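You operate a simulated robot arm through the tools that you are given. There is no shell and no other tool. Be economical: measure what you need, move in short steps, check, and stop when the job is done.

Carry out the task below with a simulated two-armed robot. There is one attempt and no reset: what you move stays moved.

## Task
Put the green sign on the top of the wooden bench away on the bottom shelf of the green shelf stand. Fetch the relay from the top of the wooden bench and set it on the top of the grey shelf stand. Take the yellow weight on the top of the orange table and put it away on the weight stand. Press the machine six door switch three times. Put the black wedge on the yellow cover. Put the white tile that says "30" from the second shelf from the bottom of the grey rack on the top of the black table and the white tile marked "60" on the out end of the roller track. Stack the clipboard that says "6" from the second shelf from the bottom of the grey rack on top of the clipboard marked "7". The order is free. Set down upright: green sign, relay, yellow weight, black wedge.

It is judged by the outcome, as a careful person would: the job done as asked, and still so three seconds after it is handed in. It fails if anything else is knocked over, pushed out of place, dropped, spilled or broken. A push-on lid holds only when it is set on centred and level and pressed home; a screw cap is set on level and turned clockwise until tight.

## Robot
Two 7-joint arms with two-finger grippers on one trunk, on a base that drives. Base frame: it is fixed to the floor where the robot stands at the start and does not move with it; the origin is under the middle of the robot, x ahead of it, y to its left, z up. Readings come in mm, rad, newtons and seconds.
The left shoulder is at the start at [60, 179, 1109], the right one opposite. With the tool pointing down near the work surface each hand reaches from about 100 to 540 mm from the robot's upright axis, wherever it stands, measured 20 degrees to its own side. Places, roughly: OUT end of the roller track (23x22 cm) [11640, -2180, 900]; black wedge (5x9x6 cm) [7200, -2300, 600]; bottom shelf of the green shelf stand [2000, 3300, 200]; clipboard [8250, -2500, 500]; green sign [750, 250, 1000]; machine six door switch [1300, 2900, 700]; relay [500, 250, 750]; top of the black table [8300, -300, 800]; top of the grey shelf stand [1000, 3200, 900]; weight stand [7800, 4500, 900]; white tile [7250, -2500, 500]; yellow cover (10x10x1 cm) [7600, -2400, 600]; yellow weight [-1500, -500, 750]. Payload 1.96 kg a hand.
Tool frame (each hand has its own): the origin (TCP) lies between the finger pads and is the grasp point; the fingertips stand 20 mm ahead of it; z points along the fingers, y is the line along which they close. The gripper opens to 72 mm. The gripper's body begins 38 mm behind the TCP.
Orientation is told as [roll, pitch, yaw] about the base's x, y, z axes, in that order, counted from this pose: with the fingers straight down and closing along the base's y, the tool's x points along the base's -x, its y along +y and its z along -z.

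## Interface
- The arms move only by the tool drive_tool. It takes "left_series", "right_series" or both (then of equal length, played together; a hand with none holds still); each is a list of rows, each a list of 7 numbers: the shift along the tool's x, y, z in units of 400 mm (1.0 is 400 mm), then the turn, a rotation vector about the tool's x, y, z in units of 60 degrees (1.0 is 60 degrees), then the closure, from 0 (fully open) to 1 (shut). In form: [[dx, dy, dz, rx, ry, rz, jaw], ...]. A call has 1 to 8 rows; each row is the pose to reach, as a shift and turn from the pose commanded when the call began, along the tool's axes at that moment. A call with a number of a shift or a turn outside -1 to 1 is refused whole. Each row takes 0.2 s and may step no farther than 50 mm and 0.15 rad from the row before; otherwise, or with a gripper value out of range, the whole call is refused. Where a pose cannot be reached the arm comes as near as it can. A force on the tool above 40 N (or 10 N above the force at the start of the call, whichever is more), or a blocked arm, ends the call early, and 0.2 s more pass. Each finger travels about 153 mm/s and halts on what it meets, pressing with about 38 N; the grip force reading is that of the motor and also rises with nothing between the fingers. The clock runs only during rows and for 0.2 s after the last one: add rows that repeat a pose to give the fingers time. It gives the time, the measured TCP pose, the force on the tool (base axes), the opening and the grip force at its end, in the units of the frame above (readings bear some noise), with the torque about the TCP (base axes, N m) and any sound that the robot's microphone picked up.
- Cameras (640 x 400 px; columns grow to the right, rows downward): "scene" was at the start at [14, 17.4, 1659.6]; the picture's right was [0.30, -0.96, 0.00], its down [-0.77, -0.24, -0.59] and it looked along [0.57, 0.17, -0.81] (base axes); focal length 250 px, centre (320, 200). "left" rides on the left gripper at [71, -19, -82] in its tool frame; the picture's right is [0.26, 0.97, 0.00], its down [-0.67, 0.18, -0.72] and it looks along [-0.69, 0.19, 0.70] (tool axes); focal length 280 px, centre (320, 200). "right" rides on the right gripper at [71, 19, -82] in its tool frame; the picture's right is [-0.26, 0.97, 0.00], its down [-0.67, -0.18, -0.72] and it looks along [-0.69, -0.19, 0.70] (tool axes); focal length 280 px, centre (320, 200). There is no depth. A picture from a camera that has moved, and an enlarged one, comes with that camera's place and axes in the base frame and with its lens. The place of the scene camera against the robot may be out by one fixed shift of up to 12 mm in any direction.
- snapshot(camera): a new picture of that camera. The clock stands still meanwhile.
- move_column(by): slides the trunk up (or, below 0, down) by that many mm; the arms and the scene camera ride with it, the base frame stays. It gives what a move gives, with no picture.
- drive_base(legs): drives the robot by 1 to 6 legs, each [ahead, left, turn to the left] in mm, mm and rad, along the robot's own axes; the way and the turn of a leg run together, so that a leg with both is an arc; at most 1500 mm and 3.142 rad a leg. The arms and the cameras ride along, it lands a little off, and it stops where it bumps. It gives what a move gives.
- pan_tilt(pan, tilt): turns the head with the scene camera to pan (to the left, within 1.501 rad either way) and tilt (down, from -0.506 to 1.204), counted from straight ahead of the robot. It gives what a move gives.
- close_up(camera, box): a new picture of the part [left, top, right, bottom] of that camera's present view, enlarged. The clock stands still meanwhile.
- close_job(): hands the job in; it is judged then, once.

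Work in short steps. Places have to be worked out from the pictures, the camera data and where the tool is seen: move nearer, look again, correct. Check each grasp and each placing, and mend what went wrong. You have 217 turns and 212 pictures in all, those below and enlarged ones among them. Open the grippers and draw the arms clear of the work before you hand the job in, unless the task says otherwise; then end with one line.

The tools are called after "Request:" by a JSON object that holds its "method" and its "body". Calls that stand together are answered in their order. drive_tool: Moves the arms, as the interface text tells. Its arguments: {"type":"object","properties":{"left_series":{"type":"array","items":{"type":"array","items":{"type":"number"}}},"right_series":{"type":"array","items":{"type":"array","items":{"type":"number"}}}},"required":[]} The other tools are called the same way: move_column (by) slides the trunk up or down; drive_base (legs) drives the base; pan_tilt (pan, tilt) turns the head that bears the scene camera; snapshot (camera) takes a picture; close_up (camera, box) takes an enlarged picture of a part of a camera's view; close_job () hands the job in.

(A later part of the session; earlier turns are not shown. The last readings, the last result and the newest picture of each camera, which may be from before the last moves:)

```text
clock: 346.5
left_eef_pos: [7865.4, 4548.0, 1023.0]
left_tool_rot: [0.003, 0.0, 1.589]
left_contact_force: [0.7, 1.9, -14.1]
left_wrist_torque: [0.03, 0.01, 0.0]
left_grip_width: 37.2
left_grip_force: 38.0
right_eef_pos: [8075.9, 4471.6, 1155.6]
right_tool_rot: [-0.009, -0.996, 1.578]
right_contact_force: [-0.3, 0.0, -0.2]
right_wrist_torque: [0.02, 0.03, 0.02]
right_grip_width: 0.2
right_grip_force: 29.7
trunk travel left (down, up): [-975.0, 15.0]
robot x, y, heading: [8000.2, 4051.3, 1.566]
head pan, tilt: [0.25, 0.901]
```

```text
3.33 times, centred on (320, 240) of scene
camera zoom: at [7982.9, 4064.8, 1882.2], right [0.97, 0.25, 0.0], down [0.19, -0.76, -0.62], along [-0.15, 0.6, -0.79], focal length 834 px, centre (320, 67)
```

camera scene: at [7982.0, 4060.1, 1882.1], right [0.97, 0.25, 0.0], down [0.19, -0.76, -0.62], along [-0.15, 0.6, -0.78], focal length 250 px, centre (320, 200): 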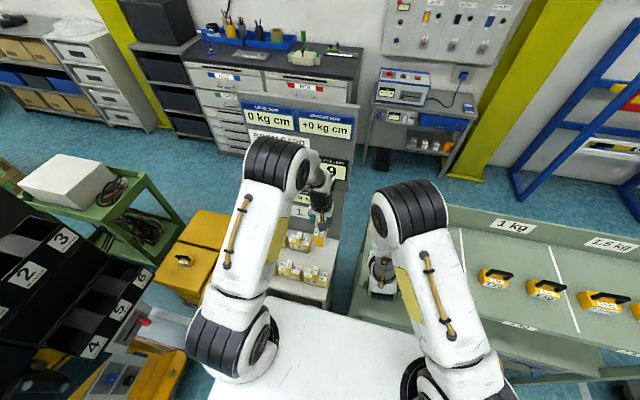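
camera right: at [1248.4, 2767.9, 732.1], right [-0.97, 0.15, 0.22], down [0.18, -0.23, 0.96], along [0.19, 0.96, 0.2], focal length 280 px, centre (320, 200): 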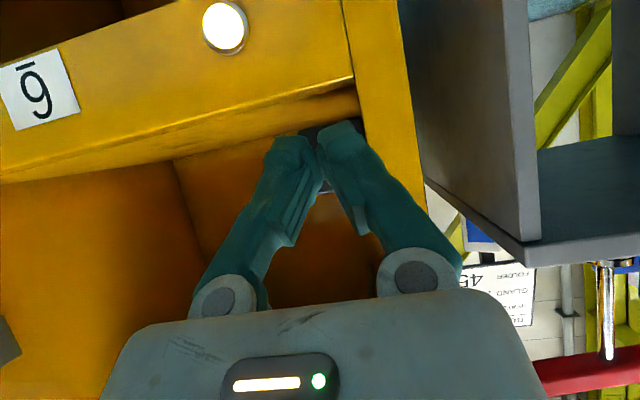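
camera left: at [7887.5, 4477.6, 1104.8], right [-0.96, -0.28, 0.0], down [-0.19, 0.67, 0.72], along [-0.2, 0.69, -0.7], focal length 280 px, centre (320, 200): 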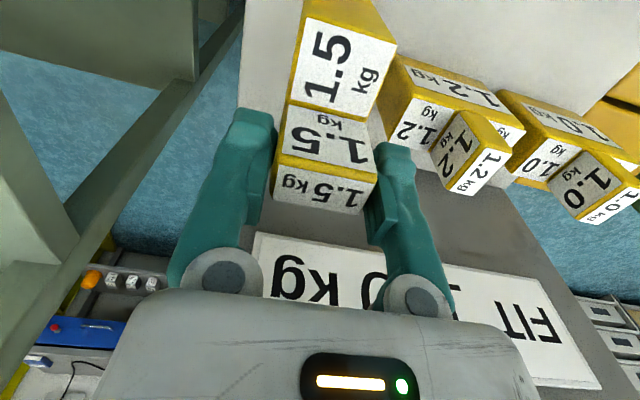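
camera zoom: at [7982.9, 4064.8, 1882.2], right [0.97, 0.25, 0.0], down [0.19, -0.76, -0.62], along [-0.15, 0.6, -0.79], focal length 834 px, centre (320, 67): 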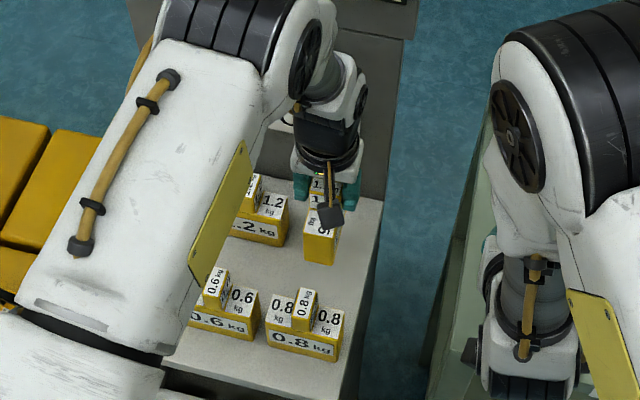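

Clear all round. I lower 75 mm, then by small steps to contact.

Request:
{"method": "drive_tool", "body": {"left_series": [[0, 0, 0.1, 0, 0, 0, 0.9], [0, 0, 0.17, 0, 0, 0, 0.9], [0, 0, 0.185, 0, 0, 0, 0.9], [0, 0, 0.2, 0, 0, 0, 0.9]]}}

Request:
{"method": "close_up", "body": {"camera": "scene", "box": [280, 200, 360, 280]}}

```text
clock: 347.5
left_eef_pos: [7867.1, 4544.5, 952.4]
left_tool_rot: [0.001, -0.007, 1.592]
left_contact_force: [0.2, -7.3, 25.6]
left_wrist_torque: [-0.96, 0.01, -0.03]
left_grip_width: 37.0
left_grip_force: 37.3
right_eef_pos: [8074.9, 4465.2, 1157.9]
right_tool_rot: [-0.007, -0.999, 1.576]
right_contact_force: [0.1, -0.5, 0.2]
right_wrist_torque: [0.01, 0.01, -0.01]
right_grip_width: 0.0
right_grip_force: 29.8
trunk travel left (down, up): [-975.0, 15.0]
robot x, y, heading: [7998.0, 4052.3, 1.572]
head pan, tilt: [0.25, 0.901]
stopped in row 4 (left hand): the force on the tool passed its limit at 68 N (the readings are from after the stop); the commanded pose is now the measured one
```

```text
5.00 times, centred on (320, 240) of scene
camera zoom: at [7984.4, 4054.9, 1882.2], right [0.97, 0.25, 0.0], down [0.19, -0.76, -0.62], along [-0.15, 0.6, -0.78], focal length 1252 px, centre (320, 0)
```

zoom: 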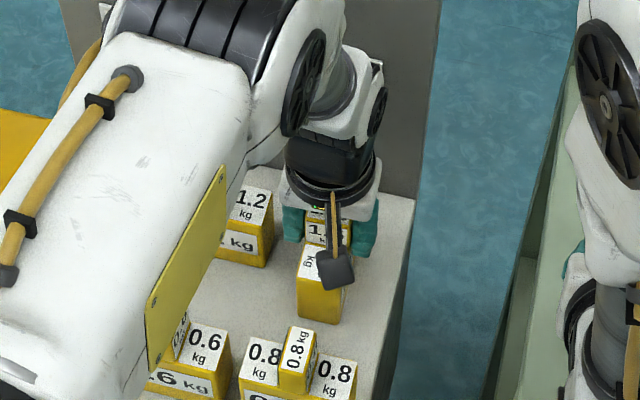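

Contact on the plate. I relax slightly and open.

Request:
{"method": "drive_tool", "body": {"left_series": [[0, 0, -0.004, 0, 0, 0, 0.9], [0, 0, -0.004, 0, 0, 0, 0.5], [0, 0, -0.004, 0, 0, 0, 0.2], [0, 0, -0.004, 0, 0, 0, 0.2]]}}

Request:
{"method": "drive_tool", "body": {"left_series": [[0, 0, -0.1, 0, 0, 0, 0.2], [0, 0, -0.2, 0, 0, 0, 0.2], [0, 0, -0.32, 0, 0, 0, 0.2], [0, 0, -0.44, 0, 0, 0, 0.2]]}}

Request:
{"method": "snapshot", "body": {"camera": "left"}}

```text
clock: 348.5
left_eef_pos: [7865.6, 4546.5, 952.6]
left_tool_rot: [0.001, -0.004, 1.591]
left_contact_force: [0.4, 0.8, -0.9]
left_wrist_torque: [0.04, 0.01, -0.01]
left_grip_width: 57.7
left_grip_force: 0.0
right_eef_pos: [8076.3, 4467.7, 1157.4]
right_tool_rot: [-0.005, -0.998, 1.578]
right_contact_force: [1.0, -0.3, 1.3]
right_wrist_torque: [0.03, 0.0, 0.03]
right_grip_width: 0.0
right_grip_force: 29.6
trunk travel left (down, up): [-975.0, 15.0]
robot x, y, heading: [7996.9, 4052.5, 1.569]
head pan, tilt: [0.25, 0.901]
```

```text
clock: 349.5
left_eef_pos: [7865.5, 4545.5, 1129.7]
left_tool_rot: [0.0, -0.003, 1.589]
left_contact_force: [0.1, -0.7, 0.5]
left_wrist_torque: [-0.02, 0.0, -0.02]
left_grip_width: 57.6
left_grip_force: 0.1
right_eef_pos: [8076.6, 4469.0, 1158.0]
right_tool_rot: [-0.008, -0.997, 1.577]
right_contact_force: [-0.3, 0.5, 0.0]
right_wrist_torque: [-0.01, -0.04, -0.01]
right_grip_width: 0.1
right_grip_force: 29.8
trunk travel left (down, up): [-975.0, 15.0]
robot x, y, heading: [8002.2, 4052.7, 1.571]
head pan, tilt: [0.25, 0.901]
```

```text
70 pictures are left
camera left: at [7887.7, 4474.9, 1211.2], right [-0.96, -0.28, 0.0], down [-0.19, 0.67, 0.72], along [-0.2, 0.69, -0.7], focal length 280 px, centre (320, 200)
```

left: 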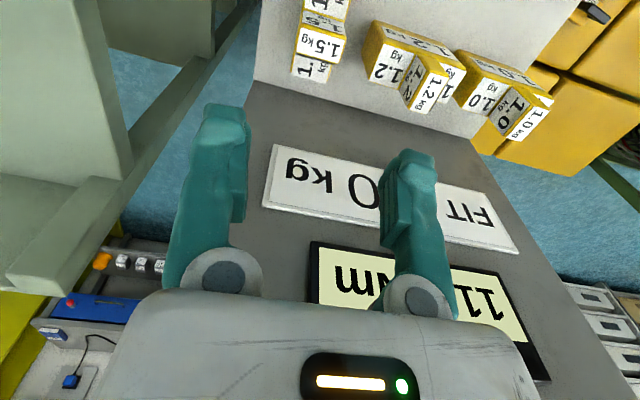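

Weight stands on the weight stand. Next area is around (7200–8300, −2400); I back down the aisle and look south-east.

Request:
{"method": "drive_base", "body": {"legs": [[-1300, 0, 0], [-1250, 0, 0], [0, 0, -2.2]]}}

Request:
{"method": "pan_tilt", "body": {"pan": 0.0, "tilt": 0.3}}

Request:
{"method": "snapshot", "body": {"camera": "scene"}}

```text
clock: 367.2
left_eef_pos: [8445.0, 1304.5, 1129.0]
left_tool_rot: [0.003, -0.005, -0.626]
left_contact_force: [1.2, 0.1, 0.4]
left_wrist_torque: [-0.02, 0.0, 0.05]
left_grip_width: 57.7
left_grip_force: 0.0
right_eef_pos: [8258.0, 1181.7, 1157.1]
right_tool_rot: [-0.007, -0.997, -0.637]
right_contact_force: [0.1, 0.2, 0.3]
right_wrist_torque: [-0.03, 0.02, -0.01]
right_grip_width: 0.0
right_grip_force: 30.0
trunk travel left (down, up): [-975.0, 15.0]
robot x, y, heading: [7967.8, 1491.9, -0.642]
head pan, tilt: [0.25, 0.901]
```

```text
clock: 368.2
left_eef_pos: [8443.6, 1302.9, 1128.2]
left_tool_rot: [0.001, -0.004, -0.625]
left_contact_force: [-0.1, 0.9, 0.2]
left_wrist_torque: [0.02, 0.01, 0.01]
left_grip_width: 57.3
left_grip_force: 0.0
right_eef_pos: [8256.8, 1181.3, 1156.8]
right_tool_rot: [-0.008, -0.997, -0.638]
right_contact_force: [0.3, 0.8, -1.3]
right_wrist_torque: [0.0, 0.0, -0.02]
right_grip_width: 0.0
right_grip_force: 30.0
trunk travel left (down, up): [-975.0, 15.0]
robot x, y, heading: [7974.6, 1496.5, -0.641]
head pan, tilt: [0.0, 0.3]
```

```text
69 pictures are left
camera scene: at [7999.2, 1469.3, 1934.4], right [-0.6, -0.8, 0.0], down [-0.24, 0.18, -0.95], along [0.76, -0.57, -0.3], focal length 250 px, centre (320, 200)
```

scene: 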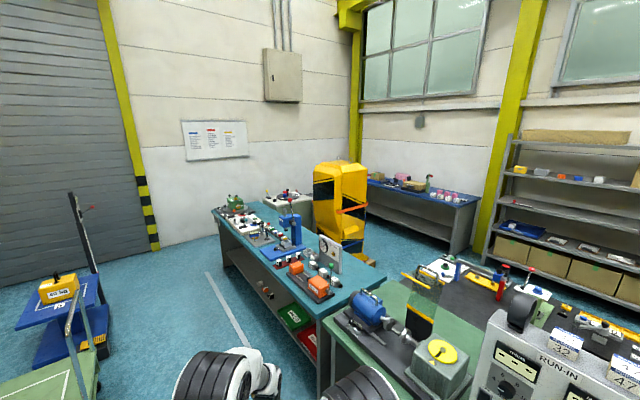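

The grey rack is along the south wall. I check the passage round the east end of the benches.

Request:
{"method": "drive_base", "body": {"legs": [[0, 0, 0.641], [1400, 20, 0], [1350, 0, 0], [0, 0, -1.1]]}}

Request:
{"method": "snapshot", "body": {"camera": "scene"}}

```text
clock: 386.0
left_eef_pos: [11056.7, 1129.8, 1129.0]
left_tool_rot: [0.003, -0.003, -1.088]
left_contact_force: [0.1, -1.0, -0.8]
left_wrist_torque: [0.01, -0.02, 0.01]
left_grip_width: 57.7
left_grip_force: 0.1
right_eef_pos: [10834.2, 1104.4, 1158.6]
right_tool_rot: [-0.006, -0.997, -1.1]
right_contact_force: [-0.4, 0.2, -0.5]
right_wrist_torque: [-0.02, -0.01, -0.04]
right_grip_width: 0.3
right_grip_force: 30.0
trunk travel left (down, up): [-975.0, 15.0]
robot x, y, heading: [10720.8, 1512.4, -1.107]
head pan, tilt: [0.0, 0.3]
```

```text
68 pictures are left
camera scene: at [10735.9, 1478.4, 1934.4], right [-0.9, -0.45, 0.0], down [-0.13, 0.26, -0.96], along [0.43, -0.86, -0.3], focal length 250 px, centre (320, 200)
```

scene: 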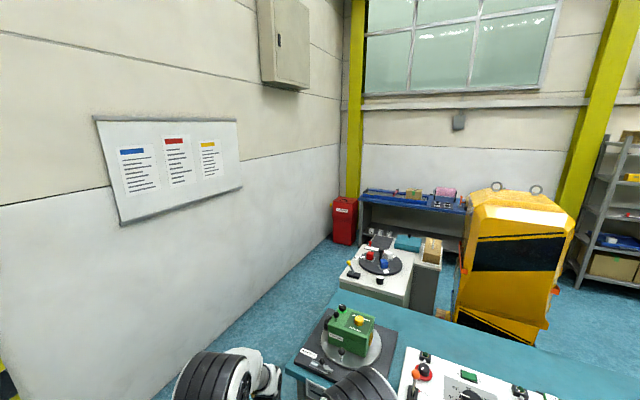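

There's a ~950 mm passage along the east wall. I go through it facing south, keeping the base near x≈11720.

Request:
{"method": "drive_base", "body": {"legs": [[0, 0, -0.463], [0, 985, 0], [1400, 0, 0], [1300, 0, 0]]}}

Request:
{"method": "pan_tilt", "body": {"pan": -0.9, "tilt": 0.5}}

Request:
{"method": "snapshot", "body": {"camera": "scene"}}

```text
clock: 405.1
left_eef_pos: [11849.1, -1679.0, 1128.7]
left_tool_rot: [0.002, -0.002, -1.541]
left_contact_force: [-0.4, 0.3, 0.2]
left_wrist_torque: [0.01, 0.0, -0.01]
left_grip_width: 57.4
left_grip_force: 0.0
right_eef_pos: [11638.2, -1603.2, 1157.2]
right_tool_rot: [-0.005, -0.997, -1.552]
right_contact_force: [-0.1, 0.6, 0.6]
right_wrist_torque: [-0.01, 0.03, 0.0]
right_grip_width: 0.0
right_grip_force: 29.9
trunk travel left (down, up): [-975.0, 15.0]
robot x, y, heading: [11711.8, -1187.1, -1.56]
head pan, tilt: [0.0, 0.3]
```

```text
clock: 406.4
left_eef_pos: [11849.3, -1679.1, 1128.7]
left_tool_rot: [0.002, -0.003, -1.542]
left_contact_force: [-0.1, -0.2, -0.6]
left_wrist_torque: [0.0, 0.0, 0.01]
left_grip_width: 57.8
left_grip_force: 0.1
right_eef_pos: [11637.9, -1604.8, 1156.4]
right_tool_rot: [-0.007, -0.996, -1.555]
right_contact_force: [-0.7, 0.7, 0.6]
right_wrist_torque: [-0.03, 0.01, 0.03]
right_grip_width: 0.0
right_grip_force: 29.6
trunk travel left (down, up): [-975.0, 15.0]
robot x, y, heading: [11706.2, -1187.2, -1.562]
head pan, tilt: [-0.901, 0.499]
```

```text
67 pictures are left
camera scene: at [11642.8, -1187.5, 1916.1], right [-0.63, 0.78, 0.0], down [0.37, 0.3, -0.88], along [-0.68, -0.55, -0.48], focal length 250 px, centre (320, 200)
```

scene: 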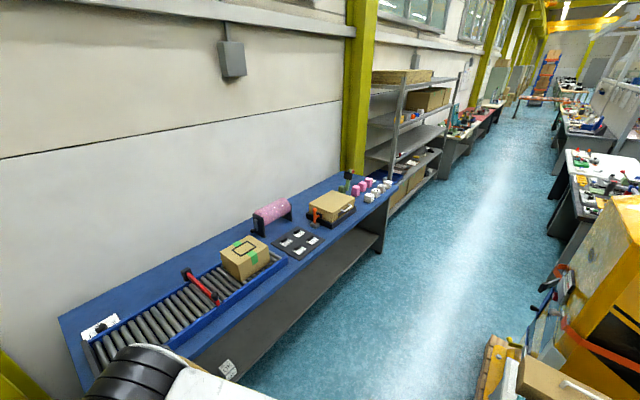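

The roller track (OUT end at its east end) and a wide aisle are clear. I strafe west, facing south, to x≈7400 before the grey rack.

Request:
{"method": "drive_base", "body": {"legs": [[110, 0, -0.008], [0, -1480, 0], [0, -1480, 0], [0, -1000, 0]]}}

Request:
{"method": "pan_tilt", "body": {"pan": -0.2, "tilt": 0.6}}

Request:
{"method": "snapshot", "body": {"camera": "scene"}}

```text
clock: 426.2
left_eef_pos: [7892.0, -1799.3, 1127.5]
left_tool_rot: [0.001, -0.004, -1.545]
left_contact_force: [0.0, 0.5, 0.0]
left_wrist_torque: [0.01, 0.03, 0.02]
left_grip_width: 57.4
left_grip_force: 0.0
right_eef_pos: [7683.0, -1724.7, 1157.7]
right_tool_rot: [-0.009, -0.998, -1.556]
right_contact_force: [0.6, 0.3, -0.1]
right_wrist_torque: [0.01, 0.01, 0.01]
right_grip_width: 0.1
right_grip_force: 29.3
trunk travel left (down, up): [-975.0, 15.0]
robot x, y, heading: [7756.1, -1306.5, -1.57]
head pan, tilt: [-0.901, 0.499]
```

```text
clock: 427.2
left_eef_pos: [7891.7, -1799.5, 1128.6]
left_tool_rot: [0.002, -0.004, -1.543]
left_contact_force: [-0.6, 0.0, -0.7]
left_wrist_torque: [0.03, -0.02, 0.02]
left_grip_width: 57.5
left_grip_force: 0.1
right_eef_pos: [7682.3, -1724.3, 1158.3]
right_tool_rot: [-0.007, -0.998, -1.555]
right_contact_force: [-0.2, -0.5, -0.5]
right_wrist_torque: [-0.02, -0.01, 0.01]
right_grip_width: 0.0
right_grip_force: 29.5
trunk travel left (down, up): [-975.0, 15.0]
robot x, y, heading: [7756.3, -1306.7, -1.564]
head pan, tilt: [-0.201, 0.6]
```

```text
66 pictures are left
camera scene: at [7742.2, -1337.1, 1907.0], right [-0.98, 0.19, 0.0], down [0.11, 0.55, -0.83], along [-0.16, -0.81, -0.56], focal length 250 px, centre (320, 200)
```

scene: 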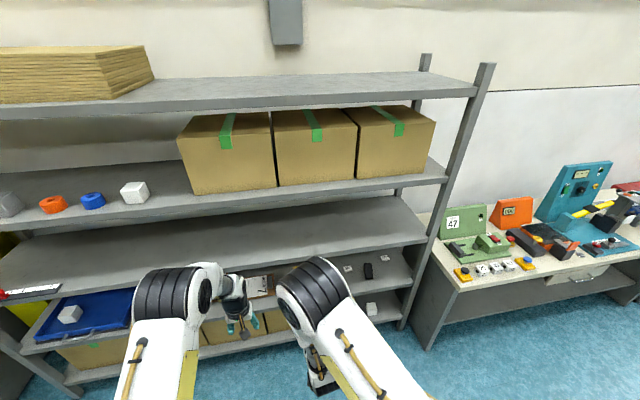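

I lower the trunk 600 mm to see the lower shelves.

Request:
{"method": "move_column", "body": {"by": -400}}

Request:
{"method": "move_column", "body": {"by": -230}}

Request:
{"method": "snapshot", "body": {"camera": "scene"}}

```text
clock: 431.1
left_eef_pos: [7892.7, -1799.3, 728.1]
left_tool_rot: [0.001, -0.004, -1.545]
left_contact_force: [0.2, -0.5, 0.7]
left_wrist_torque: [0.02, 0.0, 0.03]
left_grip_width: 57.7
left_grip_force: 0.1
right_eef_pos: [7682.3, -1723.9, 757.2]
right_tool_rot: [-0.007, -0.998, -1.556]
right_contact_force: [0.0, -0.1, -0.5]
right_wrist_torque: [0.0, -0.01, 0.0]
right_grip_width: 0.1
right_grip_force: 29.7
trunk travel left (down, up): [-575.0, 415.0]
robot x, y, heading: [7754.3, -1306.5, -1.566]
head pan, tilt: [-0.201, 0.6]
```

```text
clock: 433.5
left_eef_pos: [7892.3, -1799.6, 500.2]
left_tool_rot: [0.003, -0.004, -1.547]
left_contact_force: [-0.3, 0.1, -0.5]
left_wrist_torque: [0.01, -0.02, 0.02]
left_grip_width: 57.7
left_grip_force: 0.0
right_eef_pos: [7682.2, -1724.4, 527.0]
right_tool_rot: [-0.007, -0.996, -1.557]
right_contact_force: [-0.8, 0.0, 0.4]
right_wrist_torque: [0.02, 0.02, -0.01]
right_grip_width: 0.0
right_grip_force: 29.8
trunk travel left (down, up): [-345.0, 645.0]
robot x, y, heading: [7751.9, -1305.2, -1.57]
head pan, tilt: [-0.201, 0.6]
```

```text
65 pictures are left
camera scene: at [7742.0, -1337.0, 1277.0], right [-0.98, 0.19, 0.0], down [0.11, 0.55, -0.83], along [-0.16, -0.81, -0.56], focal length 250 px, centre (320, 200)
```

scene: 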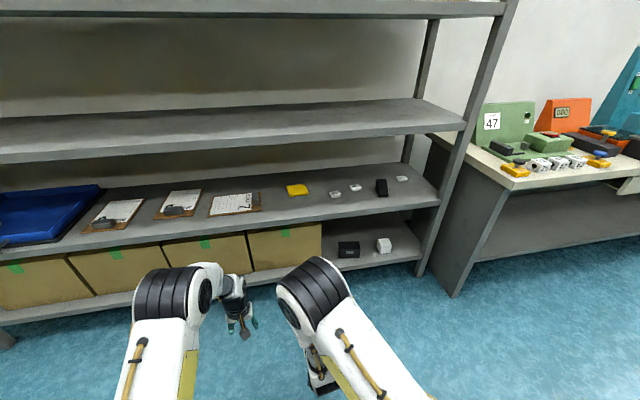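

Request:
{"method": "close_up", "body": {"camera": "scene", "box": [70, 160, 250, 260]}}

Request:
{"method": "close_up", "body": {"camera": "scene", "box": [260, 160, 440, 270]}}

```text
3.56 times, centred on (160, 210) of scene
camera zoom: at [7742.0, -1337.0, 1277.0], right [-0.98, 0.19, 0.0], down [0.11, 0.55, -0.83], along [-0.16, -0.81, -0.56], focal length 890 px, centre (889, 164)
```

zoom: 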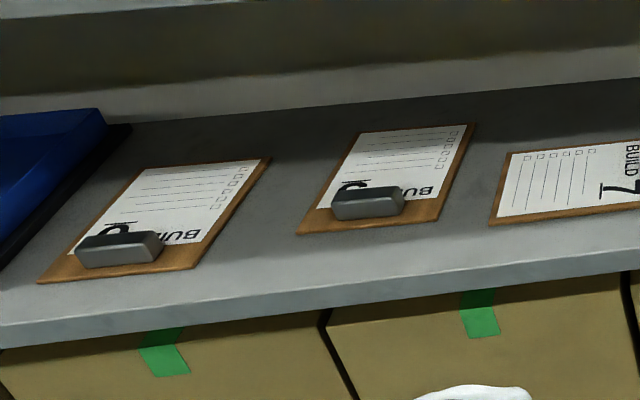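

```text
3.56 times, centred on (350, 215) of scene
camera zoom: at [7742.0, -1337.0, 1277.0], right [-0.98, 0.19, 0.0], down [0.11, 0.55, -0.83], along [-0.16, -0.81, -0.56], focal length 890 px, centre (213, 147)
```

zoom: 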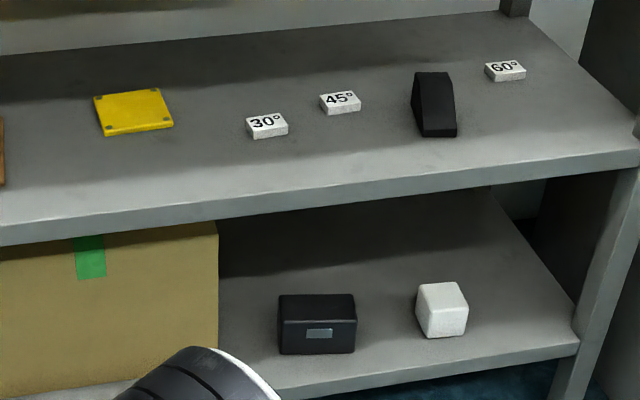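

Second shelf: yellow cover, tiles 30/45/60, wedge and clipboards. First the wedge with the right hand: tuck the left hand back, set right pitch to 45° open, raise trunk, move in front.

Request:
{"method": "drive_tool", "body": {"left_series": [[0.11, 0.02, 0, 0, 0, 0, 0], [0.22, 0.04, 0, 0, 0, 0, 0], [0.33, 0.06, 0, 0, 0, 0, 0], [0.45, 0.08, 0, 0, 0, 0, 0]], "right_series": [[0, 0, 0, 0, 0.1, 0, 0], [0, 0, 0, 0, 0.2, 0, 0], [0, 0, 0, 0, 0.2, 0, 0], [0, 0, 0, 0, 0.2, 0, 0]]}}

Request:
{"method": "move_column", "body": {"by": 190}}

Request:
{"method": "drive_base", "body": {"legs": [[0, -440, 0], [370, 0, 0]]}}

Request:
{"method": "snapshot", "body": {"camera": "right"}}

Request:
{"method": "snapshot", "body": {"camera": "scene"}}

```text
clock: 434.5
left_eef_pos: [7919.6, -1618.2, 497.7]
left_tool_rot: [0.002, -0.003, -1.545]
left_contact_force: [0.1, -0.2, -0.3]
left_wrist_torque: [-0.04, -0.01, 0.04]
left_grip_width: 72.0
left_grip_force: 0.0
right_eef_pos: [7681.9, -1724.0, 527.9]
right_tool_rot: [-0.007, -0.788, -1.56]
right_contact_force: [0.3, 0.5, 0.1]
right_wrist_torque: [0.01, 0.02, 0.0]
right_grip_width: 71.9
right_grip_force: 0.1
trunk travel left (down, up): [-345.0, 645.0]
robot x, y, heading: [7754.7, -1305.3, -1.569]
head pan, tilt: [-0.201, 0.6]
```

```text
clock: 436.6
left_eef_pos: [7920.3, -1618.8, 687.4]
left_tool_rot: [0.001, -0.004, -1.545]
left_contact_force: [0.5, 0.4, 0.1]
left_wrist_torque: [-0.01, 0.01, 0.0]
left_grip_width: 72.2
left_grip_force: 0.0
right_eef_pos: [7682.5, -1723.9, 716.3]
right_tool_rot: [-0.006, -0.788, -1.56]
right_contact_force: [-0.1, 0.5, 0.3]
right_wrist_torque: [0.02, 0.01, 0.03]
right_grip_width: 72.0
right_grip_force: 0.1
trunk travel left (down, up): [-535.0, 455.0]
robot x, y, heading: [7756.6, -1304.0, -1.565]
head pan, tilt: [-0.201, 0.6]
```

```text
clock: 441.2
left_eef_pos: [7480.0, -1992.0, 686.9]
left_tool_rot: [0.003, -0.004, -1.551]
left_contact_force: [0.2, 0.9, 0.7]
left_wrist_torque: [0.02, 0.01, -0.01]
left_grip_width: 71.8
left_grip_force: 0.0
right_eef_pos: [7241.4, -2097.2, 717.4]
right_tool_rot: [-0.005, -0.785, -1.562]
right_contact_force: [0.7, 0.4, 0.5]
right_wrist_torque: [0.06, -0.04, -0.02]
right_grip_width: 72.2
right_grip_force: 0.0
trunk travel left (down, up): [-535.0, 455.0]
robot x, y, heading: [7317.6, -1681.7, -1.568]
head pan, tilt: [-0.201, 0.6]
```

```text
62 pictures are left
camera right: at [7260.0, -1990.1, 724.4], right [0.97, -0.18, 0.18], down [-0.18, 0.03, 0.98], along [-0.18, -0.98, 0.0], focal length 280 px, centre (320, 200)
```

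right: 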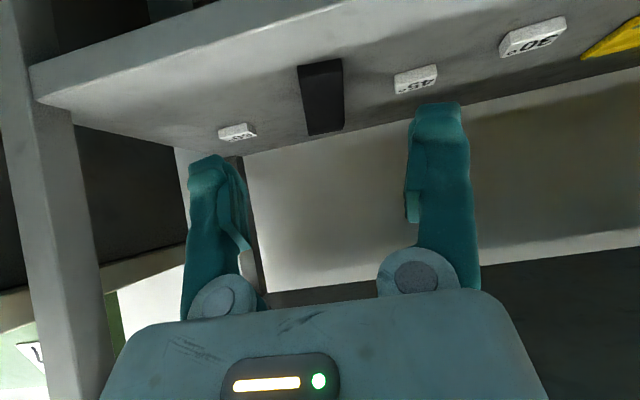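

```text
61 pictures are left
camera scene: at [7303.4, -1710.8, 1466.9], right [-0.98, 0.2, 0.0], down [0.11, 0.55, -0.82], along [-0.16, -0.81, -0.57], focal length 250 px, centre (320, 200)
```

scene: 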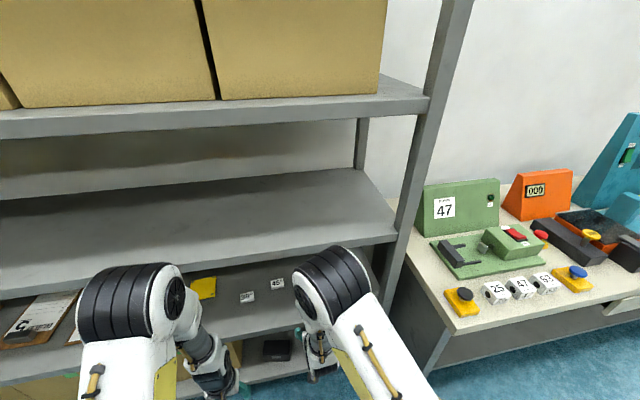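

I zoom on the wedge to see its shape.

Request:
{"method": "close_up", "body": {"camera": "right", "box": [270, 40, 370, 150]}}

```text
3.64 times, centred on (320, 95) of right
camera zoom: at [7260.0, -1990.1, 724.4], right [0.97, -0.18, 0.18], down [-0.18, 0.03, 0.98], along [-0.18, -0.98, 0.0], focal length 1020 px, centre (320, 582)
```

zoom: 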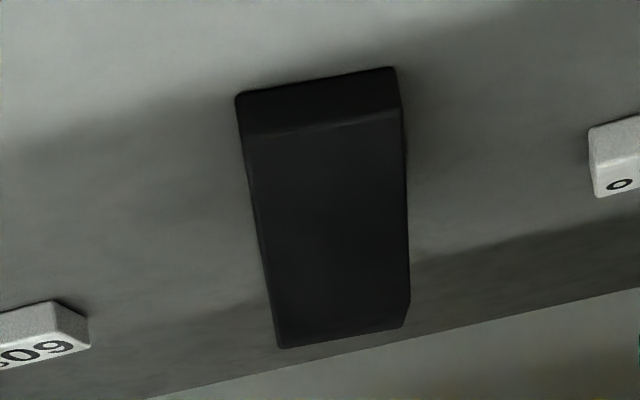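

Thin end toward me; centre ≈(7221, −2352), yaw −0.18, shelf z≈570. I drive 120 mm ahead and bring the open hand above it.

Request:
{"method": "drive_base", "body": {"legs": [[120, 0, 0]]}}

Request:
{"method": "drive_tool", "body": {"right_series": [[-0.043, -0.013, 0.076, 0.029, 0, 0.029, 0], [-0.086, -0.026, 0.152, 0.058, 0, 0.058, 0], [-0.13, -0.04, 0.228, 0.087, 0, 0.087, 0], [-0.173, -0.053, 0.304, 0.115, 0, 0.115, 0]]}}

Request:
{"method": "snapshot", "body": {"camera": "right"}}

```text
clock: 442.4
left_eef_pos: [7479.5, -2113.2, 687.6]
left_tool_rot: [0.002, -0.003, -1.551]
left_contact_force: [1.0, 0.3, -0.3]
left_wrist_torque: [-0.03, -0.02, 0.03]
left_grip_width: 72.1
left_grip_force: 0.0
right_eef_pos: [7240.2, -2218.9, 717.0]
right_tool_rot: [-0.005, -0.785, -1.566]
right_contact_force: [-0.3, 0.7, -0.3]
right_wrist_torque: [0.02, 0.01, 0.01]
right_grip_width: 71.7
right_grip_force: 0.2
trunk travel left (down, up): [-535.0, 455.0]
robot x, y, heading: [7320.7, -1798.2, -1.569]
head pan, tilt: [-0.201, 0.6]
```

```text
clock: 443.4
left_eef_pos: [7480.3, -2104.4, 691.4]
left_tool_rot: [0.002, -0.017, -1.551]
left_contact_force: [-0.1, -0.1, -0.1]
left_wrist_torque: [-0.04, 0.02, 0.0]
left_grip_width: 72.0
left_grip_force: 0.1
right_eef_pos: [7219.7, -2339.7, 685.1]
right_tool_rot: [-0.003, -0.792, -1.736]
right_contact_force: [-0.1, 0.1, 0.1]
right_wrist_torque: [0.01, 0.01, -0.01]
right_grip_width: 72.1
right_grip_force: 0.0
trunk travel left (down, up): [-535.0, 455.0]
robot x, y, heading: [7318.9, -1797.8, -1.574]
head pan, tilt: [-0.201, 0.6]
```

```text
59 pictures are left
camera right: at [7256.6, -2237.3, 692.3], right [0.92, -0.34, 0.18], down [-0.17, 0.07, 0.98], along [-0.35, -0.94, 0.0], focal length 280 px, centre (320, 200)
```

right: 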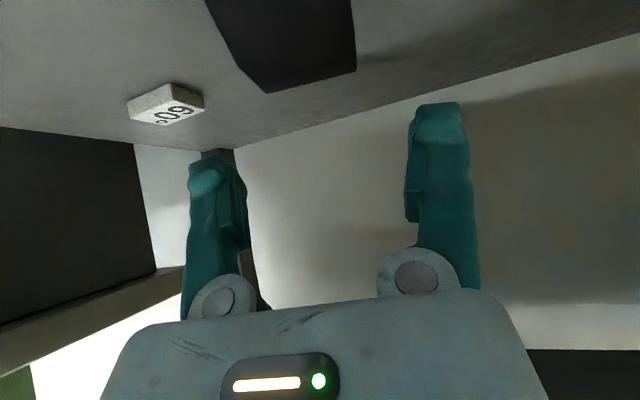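

The body leaned: the forearm touched the third shelf's edge. I back off, lower the trunk 250 mm and raise the hand relative to it, so the arm enters from lower.

Request:
{"method": "drive_base", "body": {"legs": [[-160, 0, 0]]}}

Request:
{"method": "move_column", "body": {"by": -260}}

Request:
{"method": "drive_tool", "body": {"right_series": [[-0.073, 0, -0.073, 0, 0, 0, 0], [-0.146, 0, -0.146, 0, 0, 0, 0], [-0.219, 0, -0.219, 0, 0, 0, 0], [-0.292, 0, -0.292, 0, 0, 0, 0], [-0.365, 0, -0.365, 0, 0, 0, 0], [-0.433, 0, -0.433, 0, 0, 0, 0]]}}

Request:
{"method": "snapshot", "body": {"camera": "scene"}}

```text
clock: 444.9
left_eef_pos: [7479.1, -1954.7, 687.4]
left_tool_rot: [0.002, -0.005, -1.551]
left_contact_force: [-0.6, 0.7, 0.6]
left_wrist_torque: [-0.03, 0.0, 0.0]
left_grip_width: 72.0
left_grip_force: 0.1
right_eef_pos: [7219.4, -2192.9, 682.3]
right_tool_rot: [-0.005, -0.789, -1.737]
right_contact_force: [0.3, -0.5, 0.4]
right_wrist_torque: [0.05, 0.0, 0.0]
right_grip_width: 72.1
right_grip_force: 0.1
trunk travel left (down, up): [-535.0, 455.0]
robot x, y, heading: [7317.9, -1641.7, -1.568]
head pan, tilt: [-0.201, 0.6]
```

```text
clock: 446.0
left_eef_pos: [7480.4, -1952.4, 599.7]
left_tool_rot: [0.002, -0.008, -1.551]
left_contact_force: [0.2, 0.3, 0.9]
left_wrist_torque: [-0.02, 0.04, -0.01]
left_grip_width: 71.8
left_grip_force: 0.1
right_eef_pos: [7218.6, -2192.1, 596.6]
right_tool_rot: [-0.002, -0.795, -1.74]
right_contact_force: [-2.2, 24.7, 18.2]
right_wrist_torque: [0.15, -0.79, 0.91]
right_grip_width: 71.9
right_grip_force: 0.1
trunk travel left (down, up): [-446.0, 544.0]
robot x, y, heading: [7314.6, -1641.1, -1.573]
head pan, tilt: [-0.201, 0.6]
stopped: the force on the tool passed its limit at 118 N (the readings are from after the stop); the commanded pose is now the measured one
```

```text
clock: 447.4
left_eef_pos: [7478.5, -1955.5, 598.6]
left_tool_rot: [0.002, -0.004, -1.552]
left_contact_force: [-0.1, 0.3, 0.0]
left_wrist_torque: [-0.03, -0.02, 0.0]
left_grip_width: 71.9
left_grip_force: 0.1
right_eef_pos: [7220.1, -2192.9, 840.7]
right_tool_rot: [-0.002, -0.794, -1.74]
right_contact_force: [-0.2, 0.5, 0.3]
right_wrist_torque: [-0.01, 0.02, -0.03]
right_grip_width: 72.1
right_grip_force: 0.0
trunk travel left (down, up): [-446.0, 544.0]
robot x, y, heading: [7313.7, -1642.4, -1.569]
head pan, tilt: [-0.201, 0.6]
```

```text
58 pictures are left
camera scene: at [7303.3, -1672.0, 1377.9], right [-0.98, 0.2, 0.0], down [0.11, 0.55, -0.83], along [-0.17, -0.81, -0.56], focal length 250 px, centre (320, 200)
```

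scene: 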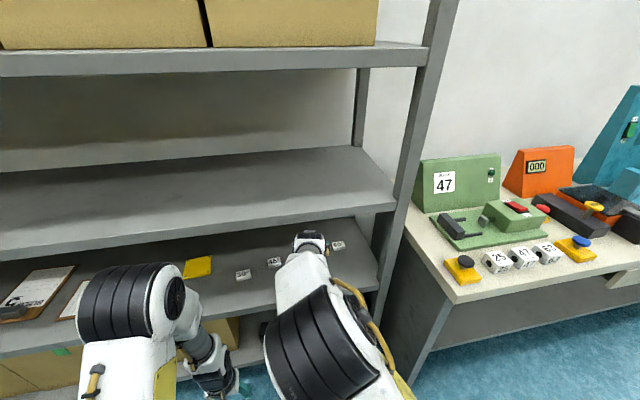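

The tips had touched the shelf's front edge; items are undisturbed. Now with the hand higher, I lower the trunk another 170 mm, then check.

Request:
{"method": "move_column", "body": {"by": -165}}

Request:
{"method": "drive_base", "body": {"legs": [[150, 0, 0]]}}

Request:
{"method": "snapshot", "body": {"camera": "right"}}

```text
clock: 449.3
left_eef_pos: [7480.0, -1955.3, 433.7]
left_tool_rot: [0.002, -0.005, -1.551]
left_contact_force: [-0.1, -0.2, 0.0]
left_wrist_torque: [0.0, -0.01, 0.0]
left_grip_width: 72.0
left_grip_force: 0.1
right_eef_pos: [7220.0, -2192.9, 675.6]
right_tool_rot: [-0.003, -0.797, -1.738]
right_contact_force: [0.6, -1.0, -1.1]
right_wrist_torque: [0.0, 0.02, -0.01]
right_grip_width: 71.8
right_grip_force: 0.1
trunk travel left (down, up): [-281.0, 709.0]
robot x, y, heading: [7315.3, -1639.7, -1.579]
head pan, tilt: [-0.201, 0.6]
```

```text
clock: 450.7
left_eef_pos: [7480.2, -2107.6, 431.8]
left_tool_rot: [0.004, -0.003, -1.55]
left_contact_force: [-0.6, 0.1, 0.0]
left_wrist_torque: [0.03, 0.0, 0.0]
left_grip_width: 72.0
left_grip_force: 0.0
right_eef_pos: [7220.3, -2346.0, 675.4]
right_tool_rot: [-0.002, -0.795, -1.736]
right_contact_force: [-0.9, -0.3, -0.7]
right_wrist_torque: [0.0, 0.03, 0.02]
right_grip_width: 72.0
right_grip_force: 0.0
trunk travel left (down, up): [-281.0, 709.0]
robot x, y, heading: [7318.4, -1792.6, -1.569]
head pan, tilt: [-0.201, 0.6]
```

```text
57 pictures are left
camera right: at [7257.6, -2243.9, 682.0], right [0.92, -0.34, 0.19], down [-0.17, 0.07, 0.98], along [-0.35, -0.94, 0.0], focal length 280 px, centre (320, 200)
```

right: 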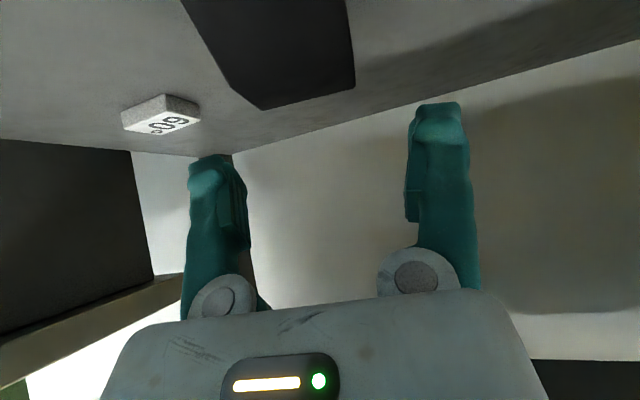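

No lean now and lateral alignment is right. I descend 75 mm around the wedge and close.

Request:
{"method": "drive_tool", "body": {"right_series": [[0.045, 0, 0.05, 0, 0, 0, 0], [0.09, 0, 0.1, 0, 0, 0, 0], [0.124, 0, 0.141, 0, 0, 0, 0], [0.124, 0, 0.141, 0, 0, 0, 0.25], [0.124, 0, 0.141, 0, 0, 0, 0.8], [0.124, 0, 0.141, 0, 0, 0, 0.8]]}}

Request:
{"method": "snapshot", "body": {"camera": "right"}}

```text
clock: 452.1
left_eef_pos: [7478.4, -2106.4, 433.8]
left_tool_rot: [0.003, -0.002, -1.55]
left_contact_force: [0.4, -0.3, 1.6]
left_wrist_torque: [0.01, 0.0, 0.01]
left_grip_width: 72.4
left_grip_force: 0.0
right_eef_pos: [7219.4, -2351.6, 602.0]
right_tool_rot: [-0.001, -0.796, -1.738]
right_contact_force: [-4.2, -1.9, 5.1]
right_wrist_torque: [-0.12, -0.07, -0.07]
right_grip_width: 52.3
right_grip_force: 38.5
trunk travel left (down, up): [-281.0, 709.0]
robot x, y, heading: [7317.2, -1791.5, -1.571]
head pan, tilt: [-0.201, 0.6]
```

```text
56 pictures are left
camera right: at [7256.0, -2249.0, 607.6], right [0.92, -0.34, 0.19], down [-0.17, 0.07, 0.98], along [-0.35, -0.94, 0.01], focal length 280 px, centre (320, 200)
```

right: 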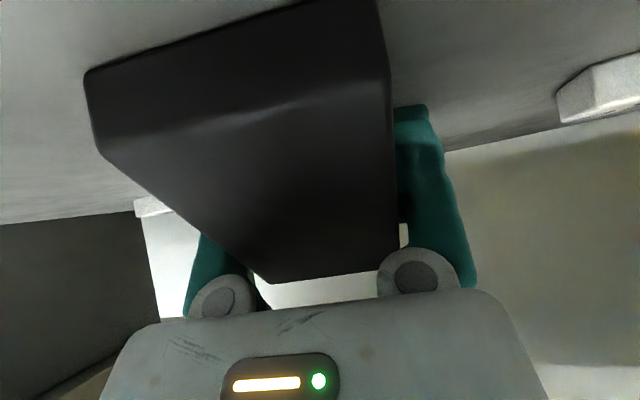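

Gripped (52 mm). I lift 65 mm, square it to the shelf, and strafe the base 430 mm east toward the cover.

Request:
{"method": "drive_tool", "body": {"right_series": [[-0.058, 0, -0.058, 0, 0, 0, 0.8], [-0.115, 0, -0.115, -0.055, 0, -0.055, 0.8], [-0.115, 0, -0.115, -0.115, 0, -0.115, 0.8]]}}

Request:
{"method": "drive_base", "body": {"legs": [[0, 428, 0]]}}

Request:
{"method": "snapshot", "body": {"camera": "right"}}

Request:
{"method": "snapshot", "body": {"camera": "scene"}}

```text
clock: 452.9
left_eef_pos: [7481.1, -2106.4, 433.2]
left_tool_rot: [0.001, -0.003, -1.551]
left_contact_force: [-0.2, 1.1, -0.8]
left_wrist_torque: [-0.02, 0.02, -0.02]
left_grip_width: 72.1
left_grip_force: 0.1
right_eef_pos: [7220.3, -2351.4, 665.8]
right_tool_rot: [-0.003, -0.795, -1.565]
right_contact_force: [1.0, -0.7, -2.4]
right_wrist_torque: [-0.04, 0.02, 0.0]
right_grip_width: 52.1
right_grip_force: 37.9
trunk travel left (down, up): [-281.0, 709.0]
robot x, y, heading: [7316.4, -1793.5, -1.571]
head pan, tilt: [-0.201, 0.6]
```

```text
clock: 455.5
left_eef_pos: [7906.0, -2106.3, 432.5]
left_tool_rot: [0.001, -0.004, -1.549]
left_contact_force: [-0.5, -0.1, 0.5]
left_wrist_torque: [0.01, -0.01, -0.01]
left_grip_width: 72.2
left_grip_force: 0.1
right_eef_pos: [7646.7, -2350.1, 665.9]
right_tool_rot: [-0.004, -0.794, -1.565]
right_contact_force: [-0.1, -0.6, -2.3]
right_wrist_torque: [-0.04, 0.02, -0.05]
right_grip_width: 52.4
right_grip_force: 38.2
trunk travel left (down, up): [-281.0, 709.0]
robot x, y, heading: [7738.2, -1793.5, -1.572]
head pan, tilt: [-0.201, 0.6]
```

```text
55 pictures are left
camera right: at [7665.7, -2243.5, 672.5], right [0.97, -0.18, 0.18], down [-0.18, 0.04, 0.98], along [-0.18, -0.98, 0.0], focal length 280 px, centre (320, 200)
```

right: 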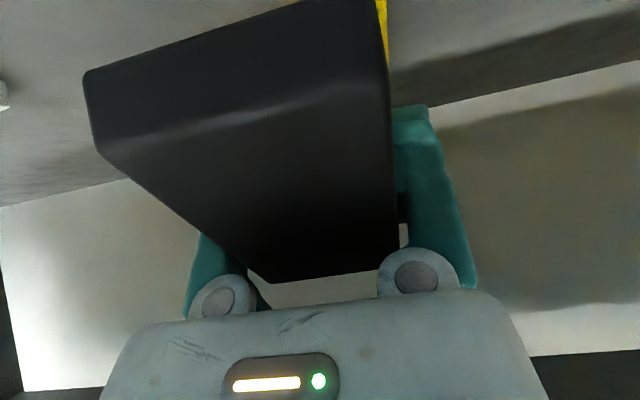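

```text
54 pictures are left
camera scene: at [7729.8, -1824.5, 1212.9], right [-0.98, 0.2, 0.0], down [0.11, 0.55, -0.82], along [-0.16, -0.81, -0.57], focal length 250 px, centre (320, 200)
```

scene: 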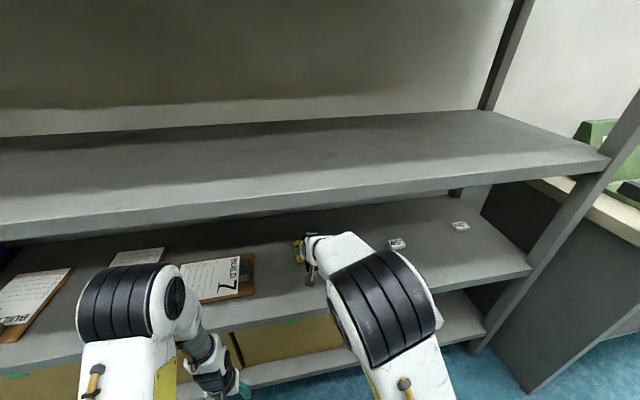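

Request:
{"method": "close_up", "body": {"camera": "scene", "box": [270, 220, 330, 280]}}

```text
6.67 times, centred on (300, 250) of scene
camera zoom: at [7729.8, -1824.5, 1212.9], right [-0.98, 0.2, 0.0], down [0.11, 0.55, -0.82], along [-0.16, -0.81, -0.57], focal length 1669 px, centre (453, -133)
```

zoom: 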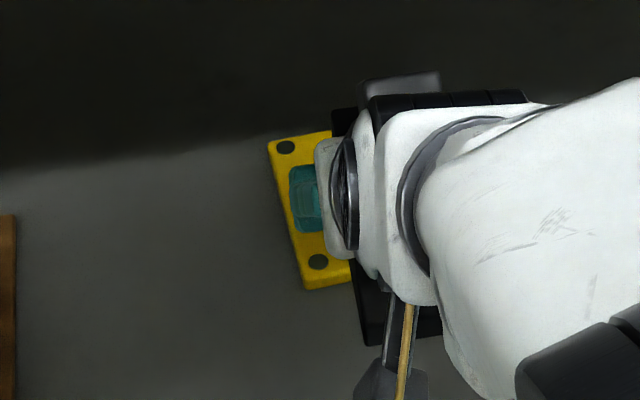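

Cover centre works out at (7644, −2447), top ≈580. I move the wedge 97 mm deeper with the arm and check for lean.

Request:
{"method": "drive_tool", "body": {"right_series": [[-0.056, -0.003, 0.057, 0, 0, 0, 0.8], [-0.112, -0.005, 0.114, 0, 0, 0, 0.8], [-0.168, -0.007, 0.171, 0, 0, 0, 0.8]]}}

Request:
{"method": "close_up", "body": {"camera": "scene", "box": [260, 200, 340, 280]}}

```text
clock: 456.3
left_eef_pos: [7906.5, -2106.8, 433.5]
left_tool_rot: [0.002, -0.003, -1.546]
left_contact_force: [-0.4, -0.3, -0.2]
left_wrist_torque: [0.01, 0.02, -0.02]
left_grip_width: 72.2
left_grip_force: 0.1
right_eef_pos: [7644.2, -2446.2, 665.0]
right_tool_rot: [-0.004, -0.794, -1.566]
right_contact_force: [-0.5, 0.2, -1.9]
right_wrist_torque: [-0.03, 0.03, -0.02]
right_grip_width: 52.1
right_grip_force: 37.5
trunk travel left (down, up): [-281.0, 709.0]
robot x, y, heading: [7742.4, -1792.8, -1.571]
head pan, tilt: [-0.201, 0.6]
```

```text
5.00 times, centred on (300, 240) of scene
camera zoom: at [7729.6, -1824.7, 1212.9], right [-0.98, 0.2, 0.0], down [0.11, 0.55, -0.82], along [-0.16, -0.81, -0.57], focal length 1252 px, centre (420, 0)
```

zoom: 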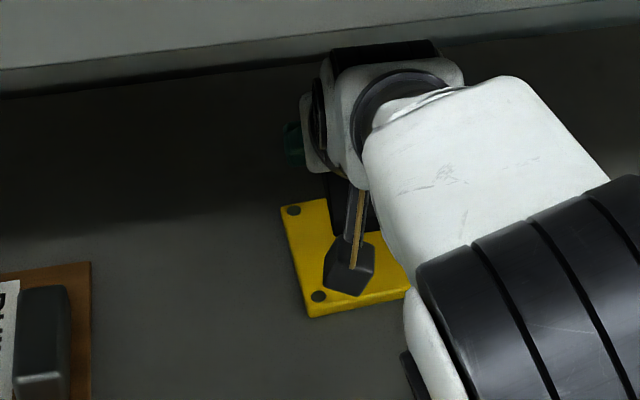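

I lower to about 12 mm above the cover and look with the right camera.

Request:
{"method": "drive_tool", "body": {"right_series": [[0.038, 0, 0.037, 0, 0, 0, 0.8], [0.075, 0, 0.0735, 0, 0, 0, 0.8]]}}

Request:
{"method": "snapshot", "body": {"camera": "right"}}

Request:
{"method": "close_up", "body": {"camera": "scene", "box": [260, 200, 340, 280]}}

```text
clock: 456.9
left_eef_pos: [7906.3, -2105.9, 432.6]
left_tool_rot: [0.002, -0.004, -1.55]
left_contact_force: [-0.1, -0.3, 0.2]
left_wrist_torque: [0.0, -0.03, 0.01]
left_grip_width: 72.1
left_grip_force: 0.3
right_eef_pos: [7643.0, -2446.7, 622.6]
right_tool_rot: [-0.003, -0.796, -1.564]
right_contact_force: [-0.1, 0.4, -1.8]
right_wrist_torque: [-0.06, -0.03, -0.02]
right_grip_width: 52.2
right_grip_force: 38.1
trunk travel left (down, up): [-281.0, 709.0]
robot x, y, heading: [7743.5, -1793.4, -1.572]
head pan, tilt: [-0.201, 0.6]
```

```text
51 pictures are left
camera right: at [7662.5, -2339.5, 629.8], right [0.97, -0.18, 0.18], down [-0.18, 0.04, 0.98], along [-0.18, -0.98, 0.0], focal length 280 px, centre (320, 200)
```

right: 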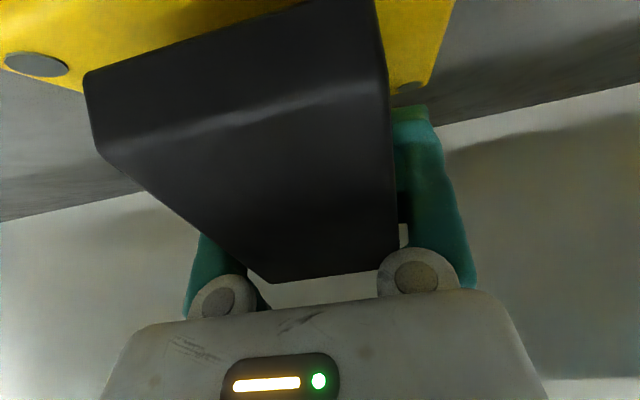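

```text
5.00 times, centred on (300, 240) of scene
camera zoom: at [7729.6, -1824.7, 1212.9], right [-0.98, 0.2, 0.0], down [0.11, 0.55, -0.82], along [-0.16, -0.81, -0.57], focal length 1252 px, centre (420, 0)
```

zoom: 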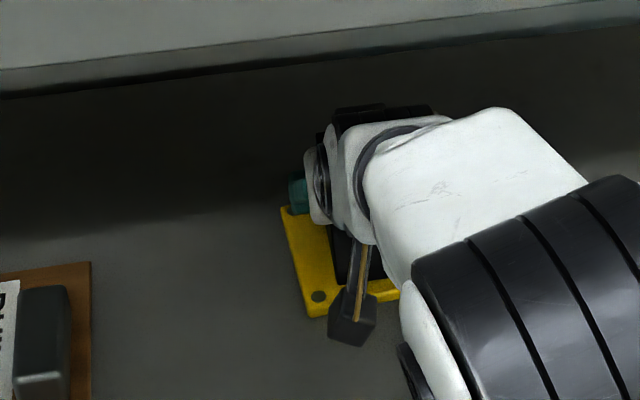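

Re-measuring from this view: wedge centre is ≈20 mm nearer than the TCP, i.e. (7643, −2426); cover centre ≈(7641, −2429), top ≈590. I nudge 3 mm deeper and lower to contact.

Request:
{"method": "drive_tool", "body": {"right_series": [[-0.005, -0.003, 0.005, 0, 0, 0, 0.8], [0.006, -0.003, 0.016, 0, 0, 0, 0.8], [0.014, -0.003, 0.024, 0, 0, 0, 0.8]]}}

Request:
{"method": "close_up", "body": {"camera": "scene", "box": [270, 220, 330, 280]}}

```text
clock: 457.7
left_eef_pos: [7906.5, -2106.5, 432.7]
left_tool_rot: [0.0, -0.005, -1.548]
left_contact_force: [0.1, -0.2, 0.1]
left_wrist_torque: [0.0, 0.0, 0.02]
left_grip_width: 72.0
left_grip_force: 0.0
right_eef_pos: [7642.8, -2448.8, 613.4]
right_tool_rot: [-0.002, -0.794, -1.564]
right_contact_force: [0.5, 0.3, -1.4]
right_wrist_torque: [-0.04, -0.02, -0.04]
right_grip_width: 52.4
right_grip_force: 38.0
trunk travel left (down, up): [-281.0, 709.0]
robot x, y, heading: [7745.5, -1794.3, -1.573]
head pan, tilt: [-0.201, 0.6]
```

```text
6.67 times, centred on (300, 250) of scene
camera zoom: at [7729.6, -1824.6, 1212.9], right [-0.98, 0.2, 0.0], down [0.11, 0.55, -0.82], along [-0.16, -0.81, -0.57], focal length 1669 px, centre (453, -133)
```

zoom: 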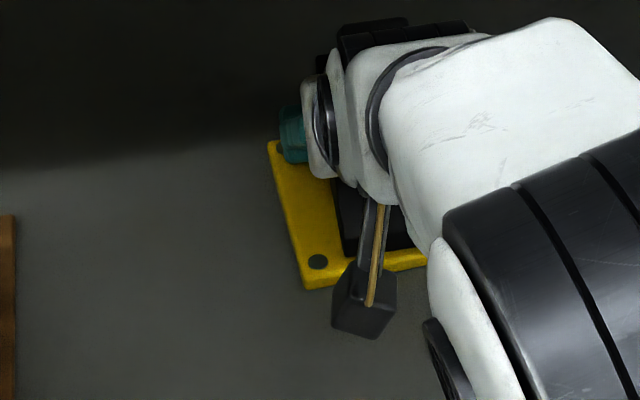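

Relative to the cover the wedge is a few mm too deep; I pull it 6 mm back, lower to contact and release.

Request:
{"method": "drive_tool", "body": {"right_series": [[0.0105, 0, -0.0107, 0, 0, 0, 0.8], [0.0145, 0, -0.007, 0, 0, 0, 0.8], [0.018, 0, -0.0035, 0, 0, 0, 0.8]]}}

```text
clock: 458.5
left_eef_pos: [7906.3, -2106.4, 433.0]
left_tool_rot: [0.001, -0.004, -1.547]
left_contact_force: [0.0, 0.4, 0.6]
left_wrist_torque: [-0.01, 0.01, -0.02]
left_grip_width: 71.9
left_grip_force: 0.0
right_eef_pos: [7643.3, -2442.8, 611.6]
right_tool_rot: [-0.003, -0.797, -1.565]
right_contact_force: [-0.2, 1.9, 10.4]
right_wrist_torque: [0.56, -0.27, 0.02]
right_grip_width: 52.4
right_grip_force: 38.0
trunk travel left (down, up): [-281.0, 709.0]
robot x, y, heading: [7743.6, -1792.3, -1.569]
head pan, tilt: [-0.201, 0.6]
```

Contact (10 N). Open and withdraw.

Request:
{"method": "drive_tool", "body": {"right_series": [[0, 0, 0, 0, 0, 0, 0.3], [0, 0, 0, 0, 0, 0, 0], [0, 0, 0, 0, 0, 0, 0], [0, 0, -0.08, 0, 0, 0, 0], [0, 0, -0.18, 0, 0, 0, 0], [0, 0, -0.28, 0, 0, 0, 0]]}}

Request:
{"method": "snapshot", "body": {"camera": "right"}}

```text
clock: 459.9
left_eef_pos: [7907.0, -2106.8, 432.8]
left_tool_rot: [0.002, -0.004, -1.549]
left_contact_force: [-0.2, 0.0, 0.6]
left_wrist_torque: [0.01, 0.01, 0.01]
left_grip_width: 72.1
left_grip_force: 0.0
right_eef_pos: [7642.6, -2362.5, 689.1]
right_tool_rot: [-0.003, -0.794, -1.565]
right_contact_force: [-0.4, -0.4, 0.4]
right_wrist_torque: [-0.01, -0.01, -0.02]
right_grip_width: 72.1
right_grip_force: 0.0
trunk travel left (down, up): [-281.0, 709.0]
robot x, y, heading: [7743.4, -1797.3, -1.568]
head pan, tilt: [-0.201, 0.6]
```

```text
48 pictures are left
camera right: at [7661.7, -2255.5, 695.2], right [0.97, -0.18, 0.18], down [-0.18, 0.04, 0.98], along [-0.18, -0.98, 0.0], focal length 280 px, centre (320, 200)
```

right: 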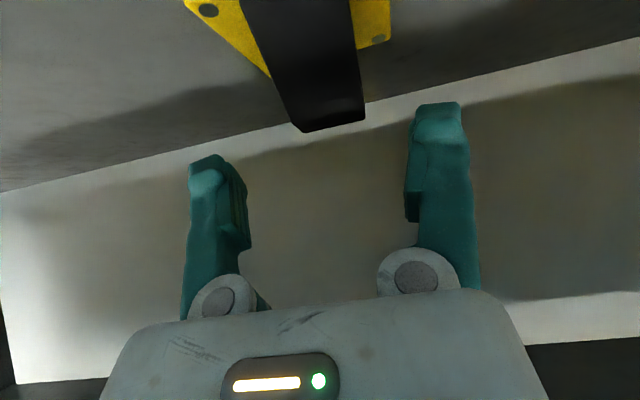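

Wedge is on the cover. I back off 200 mm and move east to view the clipboards.

Request:
{"method": "drive_base", "body": {"legs": [[-200, 0, 0], [0, 330, 0]]}}

Request:
{"method": "pan_tilt", "body": {"pan": 0.1, "tilt": 0.7}}

Request:
{"method": "snapshot", "body": {"camera": "scene"}}

```text
clock: 463.3
left_eef_pos: [8236.6, -1904.8, 432.6]
left_tool_rot: [0.003, -0.004, -1.55]
left_contact_force: [0.1, -0.5, -0.2]
left_wrist_torque: [0.01, 0.02, 0.03]
left_grip_width: 72.2
left_grip_force: 0.2
right_eef_pos: [7974.6, -2161.8, 688.0]
right_tool_rot: [-0.004, -0.792, -1.564]
right_contact_force: [-0.3, 0.3, -0.4]
right_wrist_torque: [0.0, -0.01, -0.01]
right_grip_width: 72.4
right_grip_force: 0.1
trunk travel left (down, up): [-281.0, 709.0]
robot x, y, heading: [8073.9, -1594.3, -1.568]
head pan, tilt: [-0.201, 0.6]
```

```text
clock: 464.1
left_eef_pos: [8237.9, -1905.0, 432.4]
left_tool_rot: [0.001, -0.004, -1.548]
left_contact_force: [0.4, 0.2, 0.5]
left_wrist_torque: [0.02, -0.03, 0.02]
left_grip_width: 72.0
left_grip_force: 0.2
right_eef_pos: [7974.6, -2160.7, 688.7]
right_tool_rot: [-0.004, -0.795, -1.564]
right_contact_force: [0.7, -0.1, 0.4]
right_wrist_torque: [-0.01, 0.0, -0.01]
right_grip_width: 71.8
right_grip_force: 0.1
trunk travel left (down, up): [-281.0, 709.0]
robot x, y, heading: [8076.8, -1591.0, -1.57]
head pan, tilt: [0.099, 0.7]
```

```text
47 pictures are left
camera scene: at [8086.4, -1620.2, 1204.3], right [-0.99, -0.1, 0.0], down [-0.06, 0.64, -0.77], along [0.08, -0.76, -0.64], focal length 250 px, centre (320, 200)
```

scene: 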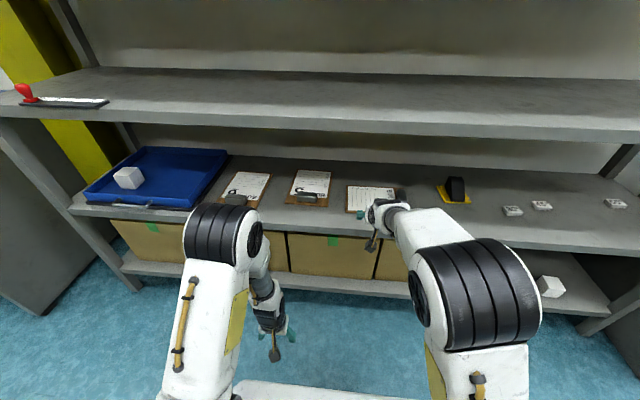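

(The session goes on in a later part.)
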